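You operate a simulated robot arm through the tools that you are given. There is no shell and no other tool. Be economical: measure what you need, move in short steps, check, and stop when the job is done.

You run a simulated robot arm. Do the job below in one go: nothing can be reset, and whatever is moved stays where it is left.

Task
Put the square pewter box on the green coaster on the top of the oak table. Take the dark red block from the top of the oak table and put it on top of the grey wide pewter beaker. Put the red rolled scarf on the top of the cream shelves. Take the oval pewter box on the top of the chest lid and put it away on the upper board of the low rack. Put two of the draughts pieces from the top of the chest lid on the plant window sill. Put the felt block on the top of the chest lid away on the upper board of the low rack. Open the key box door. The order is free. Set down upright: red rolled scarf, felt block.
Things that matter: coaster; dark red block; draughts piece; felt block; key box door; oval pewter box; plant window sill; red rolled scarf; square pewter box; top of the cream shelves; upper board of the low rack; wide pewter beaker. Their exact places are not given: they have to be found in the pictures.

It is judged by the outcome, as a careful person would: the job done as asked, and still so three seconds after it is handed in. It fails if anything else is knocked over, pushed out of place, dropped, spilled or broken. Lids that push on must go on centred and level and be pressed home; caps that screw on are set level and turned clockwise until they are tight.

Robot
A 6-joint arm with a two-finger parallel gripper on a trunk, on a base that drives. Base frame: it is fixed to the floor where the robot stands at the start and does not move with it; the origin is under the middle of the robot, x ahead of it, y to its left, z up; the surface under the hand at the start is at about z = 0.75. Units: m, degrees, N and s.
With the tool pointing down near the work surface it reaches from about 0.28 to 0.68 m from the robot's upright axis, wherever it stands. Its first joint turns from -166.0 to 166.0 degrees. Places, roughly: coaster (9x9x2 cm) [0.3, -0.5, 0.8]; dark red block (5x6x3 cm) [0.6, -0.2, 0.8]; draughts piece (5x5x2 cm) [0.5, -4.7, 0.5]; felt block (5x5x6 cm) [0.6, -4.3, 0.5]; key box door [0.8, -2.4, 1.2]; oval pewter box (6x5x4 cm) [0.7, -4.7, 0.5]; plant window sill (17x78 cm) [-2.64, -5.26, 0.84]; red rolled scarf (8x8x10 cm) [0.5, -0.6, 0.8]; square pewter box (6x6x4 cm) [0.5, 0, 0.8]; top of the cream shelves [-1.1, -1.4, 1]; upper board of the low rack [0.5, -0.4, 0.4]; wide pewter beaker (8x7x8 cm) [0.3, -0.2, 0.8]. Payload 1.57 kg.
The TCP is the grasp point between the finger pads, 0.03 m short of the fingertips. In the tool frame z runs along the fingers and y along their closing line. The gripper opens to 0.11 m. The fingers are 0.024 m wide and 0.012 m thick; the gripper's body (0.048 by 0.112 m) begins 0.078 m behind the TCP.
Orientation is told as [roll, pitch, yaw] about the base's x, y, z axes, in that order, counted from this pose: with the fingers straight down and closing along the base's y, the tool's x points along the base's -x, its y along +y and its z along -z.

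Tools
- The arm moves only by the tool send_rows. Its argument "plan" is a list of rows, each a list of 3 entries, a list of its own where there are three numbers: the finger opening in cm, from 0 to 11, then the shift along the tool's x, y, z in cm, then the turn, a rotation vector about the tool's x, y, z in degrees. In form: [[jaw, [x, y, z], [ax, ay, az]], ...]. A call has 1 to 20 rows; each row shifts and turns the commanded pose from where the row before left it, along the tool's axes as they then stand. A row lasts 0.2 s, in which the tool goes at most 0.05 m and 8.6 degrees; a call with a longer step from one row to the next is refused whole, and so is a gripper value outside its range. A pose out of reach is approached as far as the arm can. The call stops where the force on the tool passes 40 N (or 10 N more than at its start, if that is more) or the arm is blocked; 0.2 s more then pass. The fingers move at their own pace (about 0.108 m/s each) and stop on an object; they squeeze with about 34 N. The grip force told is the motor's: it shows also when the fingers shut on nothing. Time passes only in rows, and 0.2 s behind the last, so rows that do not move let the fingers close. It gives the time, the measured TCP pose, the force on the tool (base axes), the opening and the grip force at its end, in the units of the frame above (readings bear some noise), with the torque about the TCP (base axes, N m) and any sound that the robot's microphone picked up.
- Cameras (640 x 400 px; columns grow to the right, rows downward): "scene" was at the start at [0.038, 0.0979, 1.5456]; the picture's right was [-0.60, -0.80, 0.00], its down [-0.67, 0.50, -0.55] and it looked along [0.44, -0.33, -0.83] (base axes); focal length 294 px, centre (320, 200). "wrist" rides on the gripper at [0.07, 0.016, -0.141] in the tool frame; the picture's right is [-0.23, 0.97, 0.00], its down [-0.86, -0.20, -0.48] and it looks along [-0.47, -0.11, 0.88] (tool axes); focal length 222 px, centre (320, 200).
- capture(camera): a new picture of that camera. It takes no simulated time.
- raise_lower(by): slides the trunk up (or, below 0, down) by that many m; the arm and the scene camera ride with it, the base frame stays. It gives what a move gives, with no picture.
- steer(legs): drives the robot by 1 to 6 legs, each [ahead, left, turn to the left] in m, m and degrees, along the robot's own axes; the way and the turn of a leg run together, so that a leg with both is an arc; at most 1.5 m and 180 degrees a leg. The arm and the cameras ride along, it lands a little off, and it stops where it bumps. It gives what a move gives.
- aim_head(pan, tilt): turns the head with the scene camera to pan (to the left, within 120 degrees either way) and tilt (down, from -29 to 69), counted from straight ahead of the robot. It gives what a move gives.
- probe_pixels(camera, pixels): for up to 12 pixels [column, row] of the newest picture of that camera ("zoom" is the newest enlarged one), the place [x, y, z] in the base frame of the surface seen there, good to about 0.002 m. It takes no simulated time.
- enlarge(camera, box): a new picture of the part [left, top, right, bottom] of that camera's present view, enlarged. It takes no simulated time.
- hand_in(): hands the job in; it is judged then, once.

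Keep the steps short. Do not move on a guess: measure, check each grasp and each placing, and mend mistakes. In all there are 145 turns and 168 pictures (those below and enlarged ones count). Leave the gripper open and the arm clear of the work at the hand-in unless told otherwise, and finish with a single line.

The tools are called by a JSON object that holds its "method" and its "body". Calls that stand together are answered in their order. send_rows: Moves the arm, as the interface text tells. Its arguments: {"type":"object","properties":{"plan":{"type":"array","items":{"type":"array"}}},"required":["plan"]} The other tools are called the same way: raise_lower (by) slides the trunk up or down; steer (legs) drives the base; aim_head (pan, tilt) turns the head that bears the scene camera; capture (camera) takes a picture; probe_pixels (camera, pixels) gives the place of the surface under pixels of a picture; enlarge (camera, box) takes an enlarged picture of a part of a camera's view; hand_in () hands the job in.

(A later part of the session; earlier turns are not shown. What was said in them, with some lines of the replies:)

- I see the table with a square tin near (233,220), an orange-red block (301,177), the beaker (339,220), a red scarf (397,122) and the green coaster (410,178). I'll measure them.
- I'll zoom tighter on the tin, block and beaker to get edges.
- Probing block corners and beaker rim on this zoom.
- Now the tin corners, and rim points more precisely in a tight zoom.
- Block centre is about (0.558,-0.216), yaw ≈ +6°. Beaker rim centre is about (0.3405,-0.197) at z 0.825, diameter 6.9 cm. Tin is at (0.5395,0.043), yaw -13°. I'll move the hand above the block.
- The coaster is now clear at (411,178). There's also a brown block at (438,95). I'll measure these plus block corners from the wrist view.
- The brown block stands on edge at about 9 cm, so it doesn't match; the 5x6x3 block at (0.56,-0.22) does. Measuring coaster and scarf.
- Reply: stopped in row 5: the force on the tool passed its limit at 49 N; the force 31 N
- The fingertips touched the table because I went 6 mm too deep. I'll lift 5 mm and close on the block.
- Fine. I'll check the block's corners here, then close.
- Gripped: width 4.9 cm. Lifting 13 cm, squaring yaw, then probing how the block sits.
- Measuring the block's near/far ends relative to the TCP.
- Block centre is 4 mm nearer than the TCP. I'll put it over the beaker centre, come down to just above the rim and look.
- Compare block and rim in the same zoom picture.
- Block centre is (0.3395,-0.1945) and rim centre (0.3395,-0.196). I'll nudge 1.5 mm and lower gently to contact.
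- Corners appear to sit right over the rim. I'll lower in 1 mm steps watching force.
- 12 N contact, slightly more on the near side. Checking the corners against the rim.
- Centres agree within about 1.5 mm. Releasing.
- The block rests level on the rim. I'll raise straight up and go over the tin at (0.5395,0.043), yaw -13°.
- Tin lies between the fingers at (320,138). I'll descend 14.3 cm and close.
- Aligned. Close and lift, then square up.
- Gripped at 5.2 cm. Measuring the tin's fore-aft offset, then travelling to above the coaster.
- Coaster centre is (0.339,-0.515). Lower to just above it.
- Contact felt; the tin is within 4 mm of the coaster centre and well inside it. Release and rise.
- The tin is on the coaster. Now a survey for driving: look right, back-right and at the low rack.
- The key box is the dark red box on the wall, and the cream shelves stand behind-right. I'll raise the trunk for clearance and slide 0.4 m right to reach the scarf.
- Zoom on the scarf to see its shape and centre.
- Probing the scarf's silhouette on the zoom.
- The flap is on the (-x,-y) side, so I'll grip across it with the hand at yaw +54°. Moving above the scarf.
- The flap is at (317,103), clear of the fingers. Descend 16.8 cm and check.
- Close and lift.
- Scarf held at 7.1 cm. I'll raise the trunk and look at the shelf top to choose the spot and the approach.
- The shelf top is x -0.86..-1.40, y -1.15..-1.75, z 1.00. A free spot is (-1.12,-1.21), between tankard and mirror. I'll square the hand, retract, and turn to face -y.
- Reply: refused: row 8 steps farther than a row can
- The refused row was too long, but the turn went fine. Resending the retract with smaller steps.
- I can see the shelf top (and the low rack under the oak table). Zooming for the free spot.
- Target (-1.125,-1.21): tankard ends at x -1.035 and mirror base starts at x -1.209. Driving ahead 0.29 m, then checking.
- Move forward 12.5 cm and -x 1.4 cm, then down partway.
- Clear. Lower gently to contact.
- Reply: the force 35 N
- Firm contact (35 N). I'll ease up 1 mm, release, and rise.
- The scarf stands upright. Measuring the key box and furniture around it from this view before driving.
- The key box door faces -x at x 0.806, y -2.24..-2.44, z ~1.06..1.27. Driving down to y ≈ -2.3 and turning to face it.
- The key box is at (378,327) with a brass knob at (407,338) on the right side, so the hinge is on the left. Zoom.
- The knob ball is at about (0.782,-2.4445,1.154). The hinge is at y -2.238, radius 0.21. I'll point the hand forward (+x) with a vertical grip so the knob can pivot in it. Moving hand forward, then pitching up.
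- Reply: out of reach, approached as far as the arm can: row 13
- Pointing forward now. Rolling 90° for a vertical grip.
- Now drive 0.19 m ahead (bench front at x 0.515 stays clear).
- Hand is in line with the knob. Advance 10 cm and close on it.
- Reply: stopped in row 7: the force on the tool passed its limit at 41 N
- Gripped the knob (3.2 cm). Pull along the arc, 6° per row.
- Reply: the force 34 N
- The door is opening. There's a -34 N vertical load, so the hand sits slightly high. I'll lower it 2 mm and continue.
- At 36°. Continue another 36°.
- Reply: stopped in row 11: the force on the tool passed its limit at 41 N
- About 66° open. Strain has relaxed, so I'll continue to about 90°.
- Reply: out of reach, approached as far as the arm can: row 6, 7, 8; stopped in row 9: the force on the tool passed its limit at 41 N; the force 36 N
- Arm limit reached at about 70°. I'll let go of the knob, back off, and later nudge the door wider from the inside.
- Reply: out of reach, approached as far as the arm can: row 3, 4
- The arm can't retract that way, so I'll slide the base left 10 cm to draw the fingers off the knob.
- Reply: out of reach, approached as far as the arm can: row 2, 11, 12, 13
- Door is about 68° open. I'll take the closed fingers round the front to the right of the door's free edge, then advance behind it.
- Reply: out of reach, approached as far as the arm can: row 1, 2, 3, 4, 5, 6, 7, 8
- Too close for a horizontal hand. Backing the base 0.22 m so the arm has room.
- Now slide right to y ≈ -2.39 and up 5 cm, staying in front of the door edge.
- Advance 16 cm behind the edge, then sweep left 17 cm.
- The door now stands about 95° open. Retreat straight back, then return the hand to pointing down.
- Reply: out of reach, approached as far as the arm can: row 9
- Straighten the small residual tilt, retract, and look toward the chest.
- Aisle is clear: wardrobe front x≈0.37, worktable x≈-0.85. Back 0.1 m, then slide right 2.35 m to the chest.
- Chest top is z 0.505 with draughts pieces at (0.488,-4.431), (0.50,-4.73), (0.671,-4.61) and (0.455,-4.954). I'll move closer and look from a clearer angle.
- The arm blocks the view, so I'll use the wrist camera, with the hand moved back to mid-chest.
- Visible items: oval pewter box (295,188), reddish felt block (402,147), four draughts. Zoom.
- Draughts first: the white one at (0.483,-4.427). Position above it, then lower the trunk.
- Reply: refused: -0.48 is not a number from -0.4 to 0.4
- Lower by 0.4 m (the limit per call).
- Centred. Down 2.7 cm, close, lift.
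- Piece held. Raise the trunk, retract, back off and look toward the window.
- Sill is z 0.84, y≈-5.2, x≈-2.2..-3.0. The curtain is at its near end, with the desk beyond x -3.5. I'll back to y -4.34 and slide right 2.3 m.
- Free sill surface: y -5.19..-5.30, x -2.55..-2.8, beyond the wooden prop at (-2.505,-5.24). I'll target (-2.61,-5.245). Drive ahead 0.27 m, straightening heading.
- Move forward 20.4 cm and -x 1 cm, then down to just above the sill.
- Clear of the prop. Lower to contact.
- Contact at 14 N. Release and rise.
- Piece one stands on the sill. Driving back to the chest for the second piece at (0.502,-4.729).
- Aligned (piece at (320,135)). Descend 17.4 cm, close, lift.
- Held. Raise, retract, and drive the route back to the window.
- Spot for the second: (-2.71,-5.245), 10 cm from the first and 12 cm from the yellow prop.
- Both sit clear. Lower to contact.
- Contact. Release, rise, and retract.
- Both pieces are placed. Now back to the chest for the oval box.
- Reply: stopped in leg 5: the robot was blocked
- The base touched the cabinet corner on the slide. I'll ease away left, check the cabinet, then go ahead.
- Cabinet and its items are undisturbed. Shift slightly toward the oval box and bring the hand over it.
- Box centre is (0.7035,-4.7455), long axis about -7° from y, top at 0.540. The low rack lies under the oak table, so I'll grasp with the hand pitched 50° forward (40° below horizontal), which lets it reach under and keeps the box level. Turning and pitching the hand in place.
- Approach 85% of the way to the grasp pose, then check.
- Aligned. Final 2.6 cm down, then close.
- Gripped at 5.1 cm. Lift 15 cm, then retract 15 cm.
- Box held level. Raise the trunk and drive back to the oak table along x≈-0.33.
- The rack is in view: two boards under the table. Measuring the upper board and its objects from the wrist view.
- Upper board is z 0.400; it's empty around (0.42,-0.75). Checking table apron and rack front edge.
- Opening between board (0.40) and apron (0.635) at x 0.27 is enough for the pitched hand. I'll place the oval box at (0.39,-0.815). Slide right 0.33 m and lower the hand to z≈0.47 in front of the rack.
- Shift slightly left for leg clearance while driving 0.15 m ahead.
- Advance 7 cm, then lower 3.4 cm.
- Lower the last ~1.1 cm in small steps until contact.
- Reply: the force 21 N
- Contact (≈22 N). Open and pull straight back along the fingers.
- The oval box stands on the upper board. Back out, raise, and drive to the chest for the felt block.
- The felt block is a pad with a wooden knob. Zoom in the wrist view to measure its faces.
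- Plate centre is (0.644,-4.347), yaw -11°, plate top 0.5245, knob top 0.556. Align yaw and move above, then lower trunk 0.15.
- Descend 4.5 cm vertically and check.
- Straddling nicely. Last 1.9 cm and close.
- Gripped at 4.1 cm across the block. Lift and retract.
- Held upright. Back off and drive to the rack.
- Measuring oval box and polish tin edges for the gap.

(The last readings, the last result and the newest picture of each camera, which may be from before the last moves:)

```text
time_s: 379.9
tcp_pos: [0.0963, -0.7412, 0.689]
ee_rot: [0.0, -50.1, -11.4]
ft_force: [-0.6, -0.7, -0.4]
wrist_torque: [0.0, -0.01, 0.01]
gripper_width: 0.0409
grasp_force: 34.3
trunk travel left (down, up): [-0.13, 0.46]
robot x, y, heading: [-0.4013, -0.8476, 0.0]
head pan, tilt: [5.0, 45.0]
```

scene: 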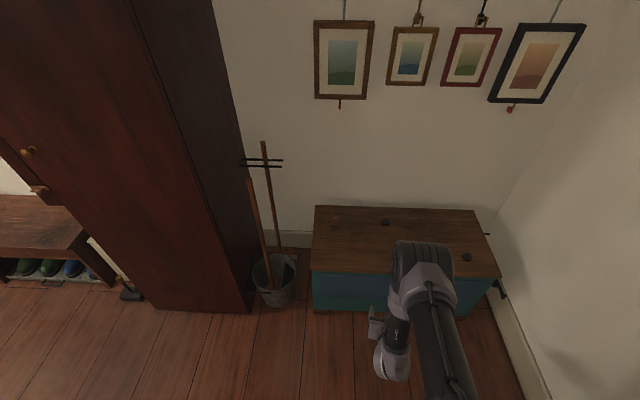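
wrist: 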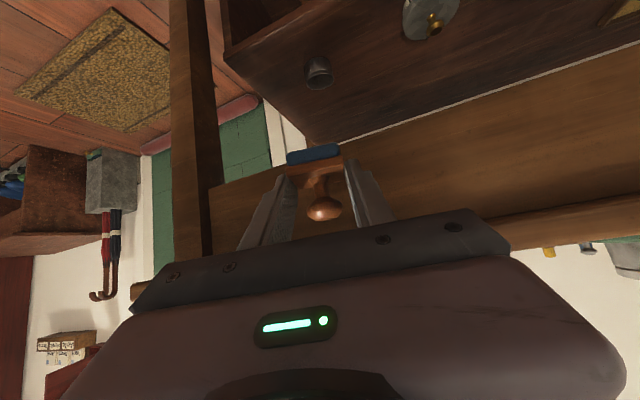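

Gap centre between oval box (y≤-0.769) and tin (y≥-0.641) is y≈-0.705. Lower the hand in front of the rack, then drive in.

{"method": "raise_lower", "body": {"by": -0.12}}

{"method": "send_rows", "body": {"plan": [[2, [2.3, 0, 1.93], [0, 0, 0]], [2, [2.3, 0, 1.93], [0, 0, 0]], [2, [2.3, 0, 1.93], [0, 0, 0]], [2, [0, 0, 0], [0, 0, 0]]]}}

{"method": "steer", "body": {"legs": [[0.19, 0.038, 0]]}}

{"method": "capture", "body": {"camera": "wrist"}}

```text
time_s: 381.4
tcp_pos: [0.0957, -0.7417, 0.5695]
ee_rot: [0.1, -50.1, -11.3]
ft_force: [-0.2, 0.3, -0.3]
wrist_torque: [-0.02, 0.04, 0.03]
gripper_width: 0.0411
grasp_force: 33.7
trunk travel left (down, up): [-0.01, 0.58]
robot x, y, heading: [-0.3988, -0.849, 0.1]
head pan, tilt: [5.0, 45.0]
```

```text
time_s: 382.4
tcp_pos: [0.0959, -0.7403, 0.4788]
ee_rot: [0.0, -50.2, -11.2]
ft_force: [0.3, -0.1, -0.3]
wrist_torque: [0.02, 0.01, -0.04]
gripper_width: 0.0408
grasp_force: 34.4
trunk travel left (down, up): [-0.01, 0.58]
robot x, y, heading: [-0.3985, -0.8446, 0.2]
head pan, tilt: [5.0, 45.0]
```

```text
time_s: 383.9
tcp_pos: [0.2828, -0.6999, 0.4788]
ee_rot: [0.1, -50.1, -11.1]
ft_force: [0.4, 0.7, -0.1]
wrist_torque: [-0.01, 0.02, -0.01]
gripper_width: 0.0409
grasp_force: 33.9
trunk travel left (down, up): [-0.01, 0.58]
robot x, y, heading: [-0.2117, -0.8099, -0.0]
head pan, tilt: [5.0, 45.0]
```

```text
46 pictures are left
```

wrist: 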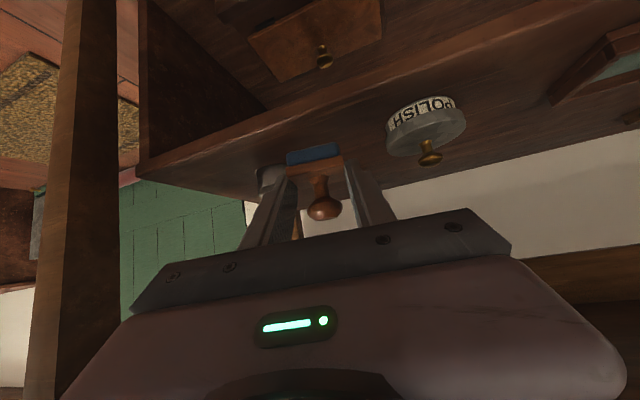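

Advance 7 cm between tin and oval box, then lower 3 cm.

{"method": "send_rows", "body": {"plan": [[2, [-2.27, 0.55, 2.7], [0, 0, 0]], [2, [-2.27, 0.55, 2.7], [0, 0, 0]], [2, [0, 0, 0], [0, 0, 0]], [2, [1.15, 0, 0.96], [0, 0, 0]], [2, [1.15, 0, 0.96], [0, 0, 0]], [2, [0, 0, 0], [0, 0, 0]]]}}

{"method": "capture", "body": {"camera": "wrist"}}

```text
time_s: 385.3
tcp_pos: [0.3561, -0.7034, 0.4494]
ee_rot: [0.0, -50.1, -11.1]
ft_force: [0.2, -0.8, -1.0]
wrist_torque: [0.03, 0.01, -0.02]
gripper_width: 0.0408
grasp_force: 33.9
trunk travel left (down, up): [-0.01, 0.58]
robot x, y, heading: [-0.2123, -0.8132, 0.3]
head pan, tilt: [5.0, 45.0]
```

```text
45 pictures are left
```

wrist: 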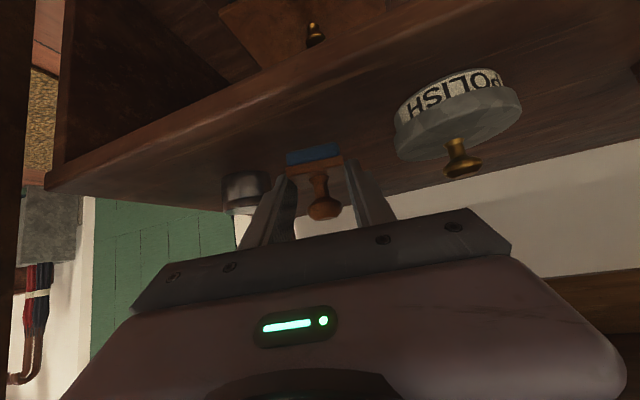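

Gaps on both sides are about 3 cm. Lower to contact.

{"method": "send_rows", "body": {"plan": [[2, [0.77, 0, 0.64], [0, 0, 0]], [2, [0.23, 0, 0.19], [0, 0, 0]], [2, [0.1, 0, 0.08], [0, 0, 0]], [2, [0.1, 0, 0.08], [0, 0, 0]], [2, [0, 0, 0], [0, 0, 0]]]}}

```text
time_s: 386.5
tcp_pos: [0.3549, -0.7023, 0.4352]
ee_rot: [0.1, -50.3, -11.3]
ft_force: [-5.1, -2.0, 16.7]
wrist_torque: [-0.15, 0.07, -0.04]
gripper_width: 0.0409
grasp_force: 33.9
trunk travel left (down, up): [-0.01, 0.58]
robot x, y, heading: [-0.2099, -0.8092, 0.3]
head pan, tilt: [5.0, 45.0]
```

Contact (≈17 N). Open to 6 cm and pull back along the fingers.

{"method": "send_rows", "body": {"plan": [[5, [0, 0, 0], [0, 0, 0]], [6, [0, 0, 0], [0, 0, 0]], [6, [0, 0, 0], [0, 0, 0]], [6, [0, 0, -3], [0, 0, 0]], [6, [0, 0, -4], [0, 0, 0]], [6, [1, 0, -4], [0, 0, 0]], [6, [0, 0, 0], [0, 0, 0]]]}}

{"method": "capture", "body": {"camera": "wrist"}}

```text
time_s: 388.1
tcp_pos: [0.2663, -0.6839, 0.4971]
ee_rot: [0.1, -50.1, -11.1]
ft_force: [-0.4, 0.3, 0.2]
wrist_torque: [0.01, 0.01, 0.0]
gripper_width: 0.0598
grasp_force: 0.1
trunk travel left (down, up): [-0.01, 0.58]
robot x, y, heading: [-0.2081, -0.8108, -0.1]
head pan, tilt: [5.0, 45.0]
```

```text
44 pictures are left
```

wrist: 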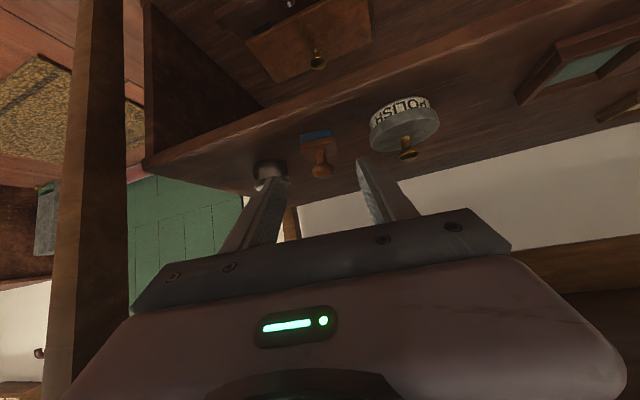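

The felt block stands upright on the upper board. Back away and take a final overall check.

{"method": "steer", "body": {"legs": [[-0.3, 0, 0]]}}

{"method": "aim_head", "body": {"pan": 5, "tilt": 35}}

{"method": "capture", "body": {"camera": "scene"}}

{"method": "aim_head", "body": {"pan": -60, "tilt": 15}}

{"method": "capture", "body": {"camera": "scene"}}

{"method": "aim_head", "body": {"pan": -118, "tilt": 35}}

{"method": "capture", "body": {"camera": "scene"}}

```text
time_s: 390.2
tcp_pos: [-0.0319, -0.6867, 0.4962]
ee_rot: [0.1, -50.1, -11.3]
ft_force: [-0.5, 0.7, 0.6]
wrist_torque: [0.0, 0.0, -0.03]
gripper_width: 0.06
grasp_force: 0.0
trunk travel left (down, up): [-0.01, 0.58]
robot x, y, heading: [-0.5091, -0.8092, 0.2]
head pan, tilt: [5.0, 45.0]
```

```text
time_s: 390.9
tcp_pos: [-0.0307, -0.687, 0.4956]
ee_rot: [0.0, -50.1, -11.3]
ft_force: [0.0, 0.1, 0.2]
wrist_torque: [0.02, 0.02, 0.0]
gripper_width: 0.0598
grasp_force: 0.0
trunk travel left (down, up): [-0.01, 0.58]
robot x, y, heading: [-0.5146, -0.8098, 0.3]
head pan, tilt: [5.0, 35.0]
```

```text
43 pictures are left
```

scene: 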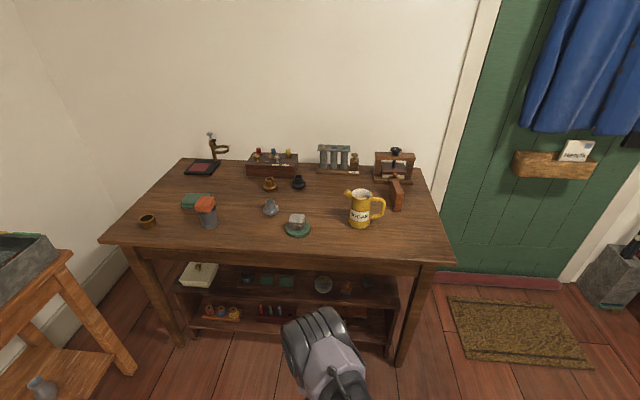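

```text
time_s: 392.3
tcp_pos: [-0.0316, -0.6873, 0.4976]
ee_rot: [0.0, -50.0, -11.3]
ft_force: [-0.8, 1.7, 0.2]
wrist_torque: [0.02, 0.01, 0.02]
gripper_width: 0.0599
grasp_force: 0.1
trunk travel left (down, up): [-0.01, 0.58]
robot x, y, heading: [-0.5119, -0.8081, -0.0]
head pan, tilt: [-60.0, 15.0]
```

```text
42 pictures are left
```

scene: 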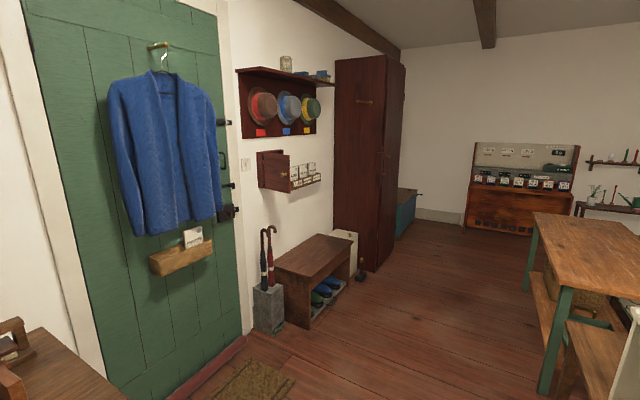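

```text
time_s: 393.5
tcp_pos: [-0.0302, -0.6865, 0.4953]
ee_rot: [0.1, -50.1, -11.3]
ft_force: [-0.4, 0.2, -0.4]
wrist_torque: [0.0, 0.0, -0.01]
gripper_width: 0.06
grasp_force: 0.1
trunk travel left (down, up): [-0.01, 0.58]
robot x, y, heading: [-0.5089, -0.8153, 0.5]
head pan, tilt: [-118.0, 35.0]
```

```text
41 pictures are left
```

scene: 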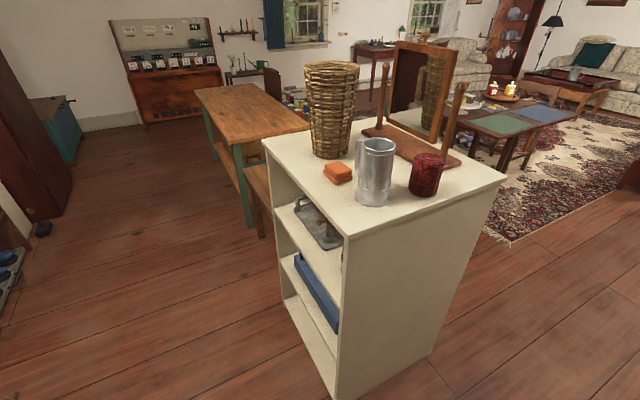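

Everything is in place. One quick zoom on the beaker's block and the sill from here.

{"method": "enlarge", "body": {"camera": "scene", "box": [270, 20, 350, 60]}}

{"method": "aim_head", "body": {"pan": 10, "tilt": 35}}

{"method": "enlarge", "body": {"camera": "scene", "box": [180, 170, 420, 320]}}

```text
8.00 times, centred on (310, 40) of scene
```

zoom: 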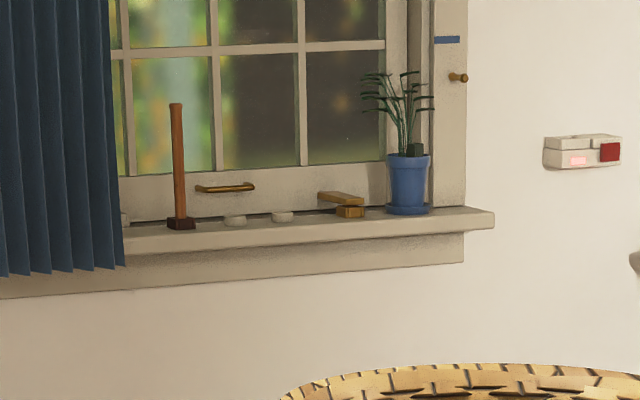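

```text
time_s: 395.6
tcp_pos: [-0.0304, -0.6848, 0.4963]
ee_rot: [0.0, -50.1, -11.3]
ft_force: [-0.7, 0.2, 0.6]
wrist_torque: [0.0, -0.03, 0.01]
gripper_width: 0.06
grasp_force: 0.0
trunk travel left (down, up): [-0.01, 0.58]
robot x, y, heading: [-0.5108, -0.8105, 0.0]
head pan, tilt: [10.0, 35.0]
```

```text
2.67 times, centred on (300, 245) of scene
```

zoom: 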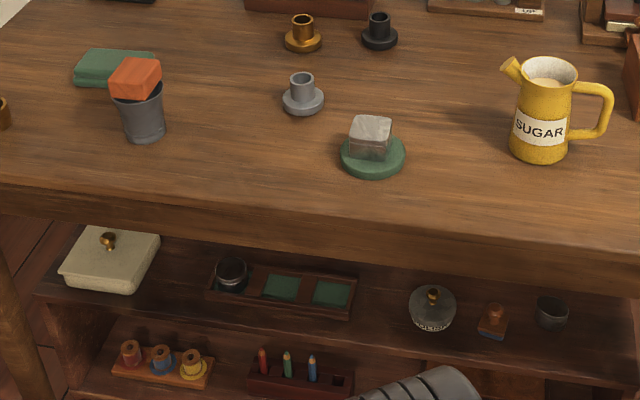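

Both draughts are on the sill. The block looks slightly tilted, so I'll look closer.

{"method": "enlarge", "body": {"camera": "scene", "box": [210, 185, 260, 230]}}

```text
8.89 times, centred on (235, 208) of scene
```

zoom: 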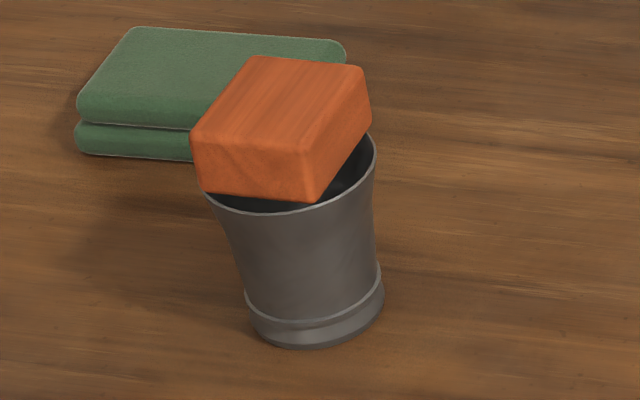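

{"method": "probe_pixels", "body": {"camera": "zoom", "pixels": [[255, 62], [355, 70], [203, 135], [305, 148], [280, 105], [210, 192], [315, 198], [372, 135]]}}

```text
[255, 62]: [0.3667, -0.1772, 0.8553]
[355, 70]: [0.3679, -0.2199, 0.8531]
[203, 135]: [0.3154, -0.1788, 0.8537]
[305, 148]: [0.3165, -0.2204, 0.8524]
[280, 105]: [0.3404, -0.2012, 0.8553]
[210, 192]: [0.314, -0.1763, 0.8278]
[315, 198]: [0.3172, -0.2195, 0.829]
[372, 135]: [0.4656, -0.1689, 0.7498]
```

The block is level (all top corners at z≈0.853) and centred on the rim. All tasks are done, the gripper is open and the arm is clear. Handing in.

{"method": "hand_in", "body": {}}

```text
The job is handed in.
```

All seven tasks are done and were in place at the last look, though the base bumped the corner of a cabinet once, with nothing on it disturbed; the job is handed in.
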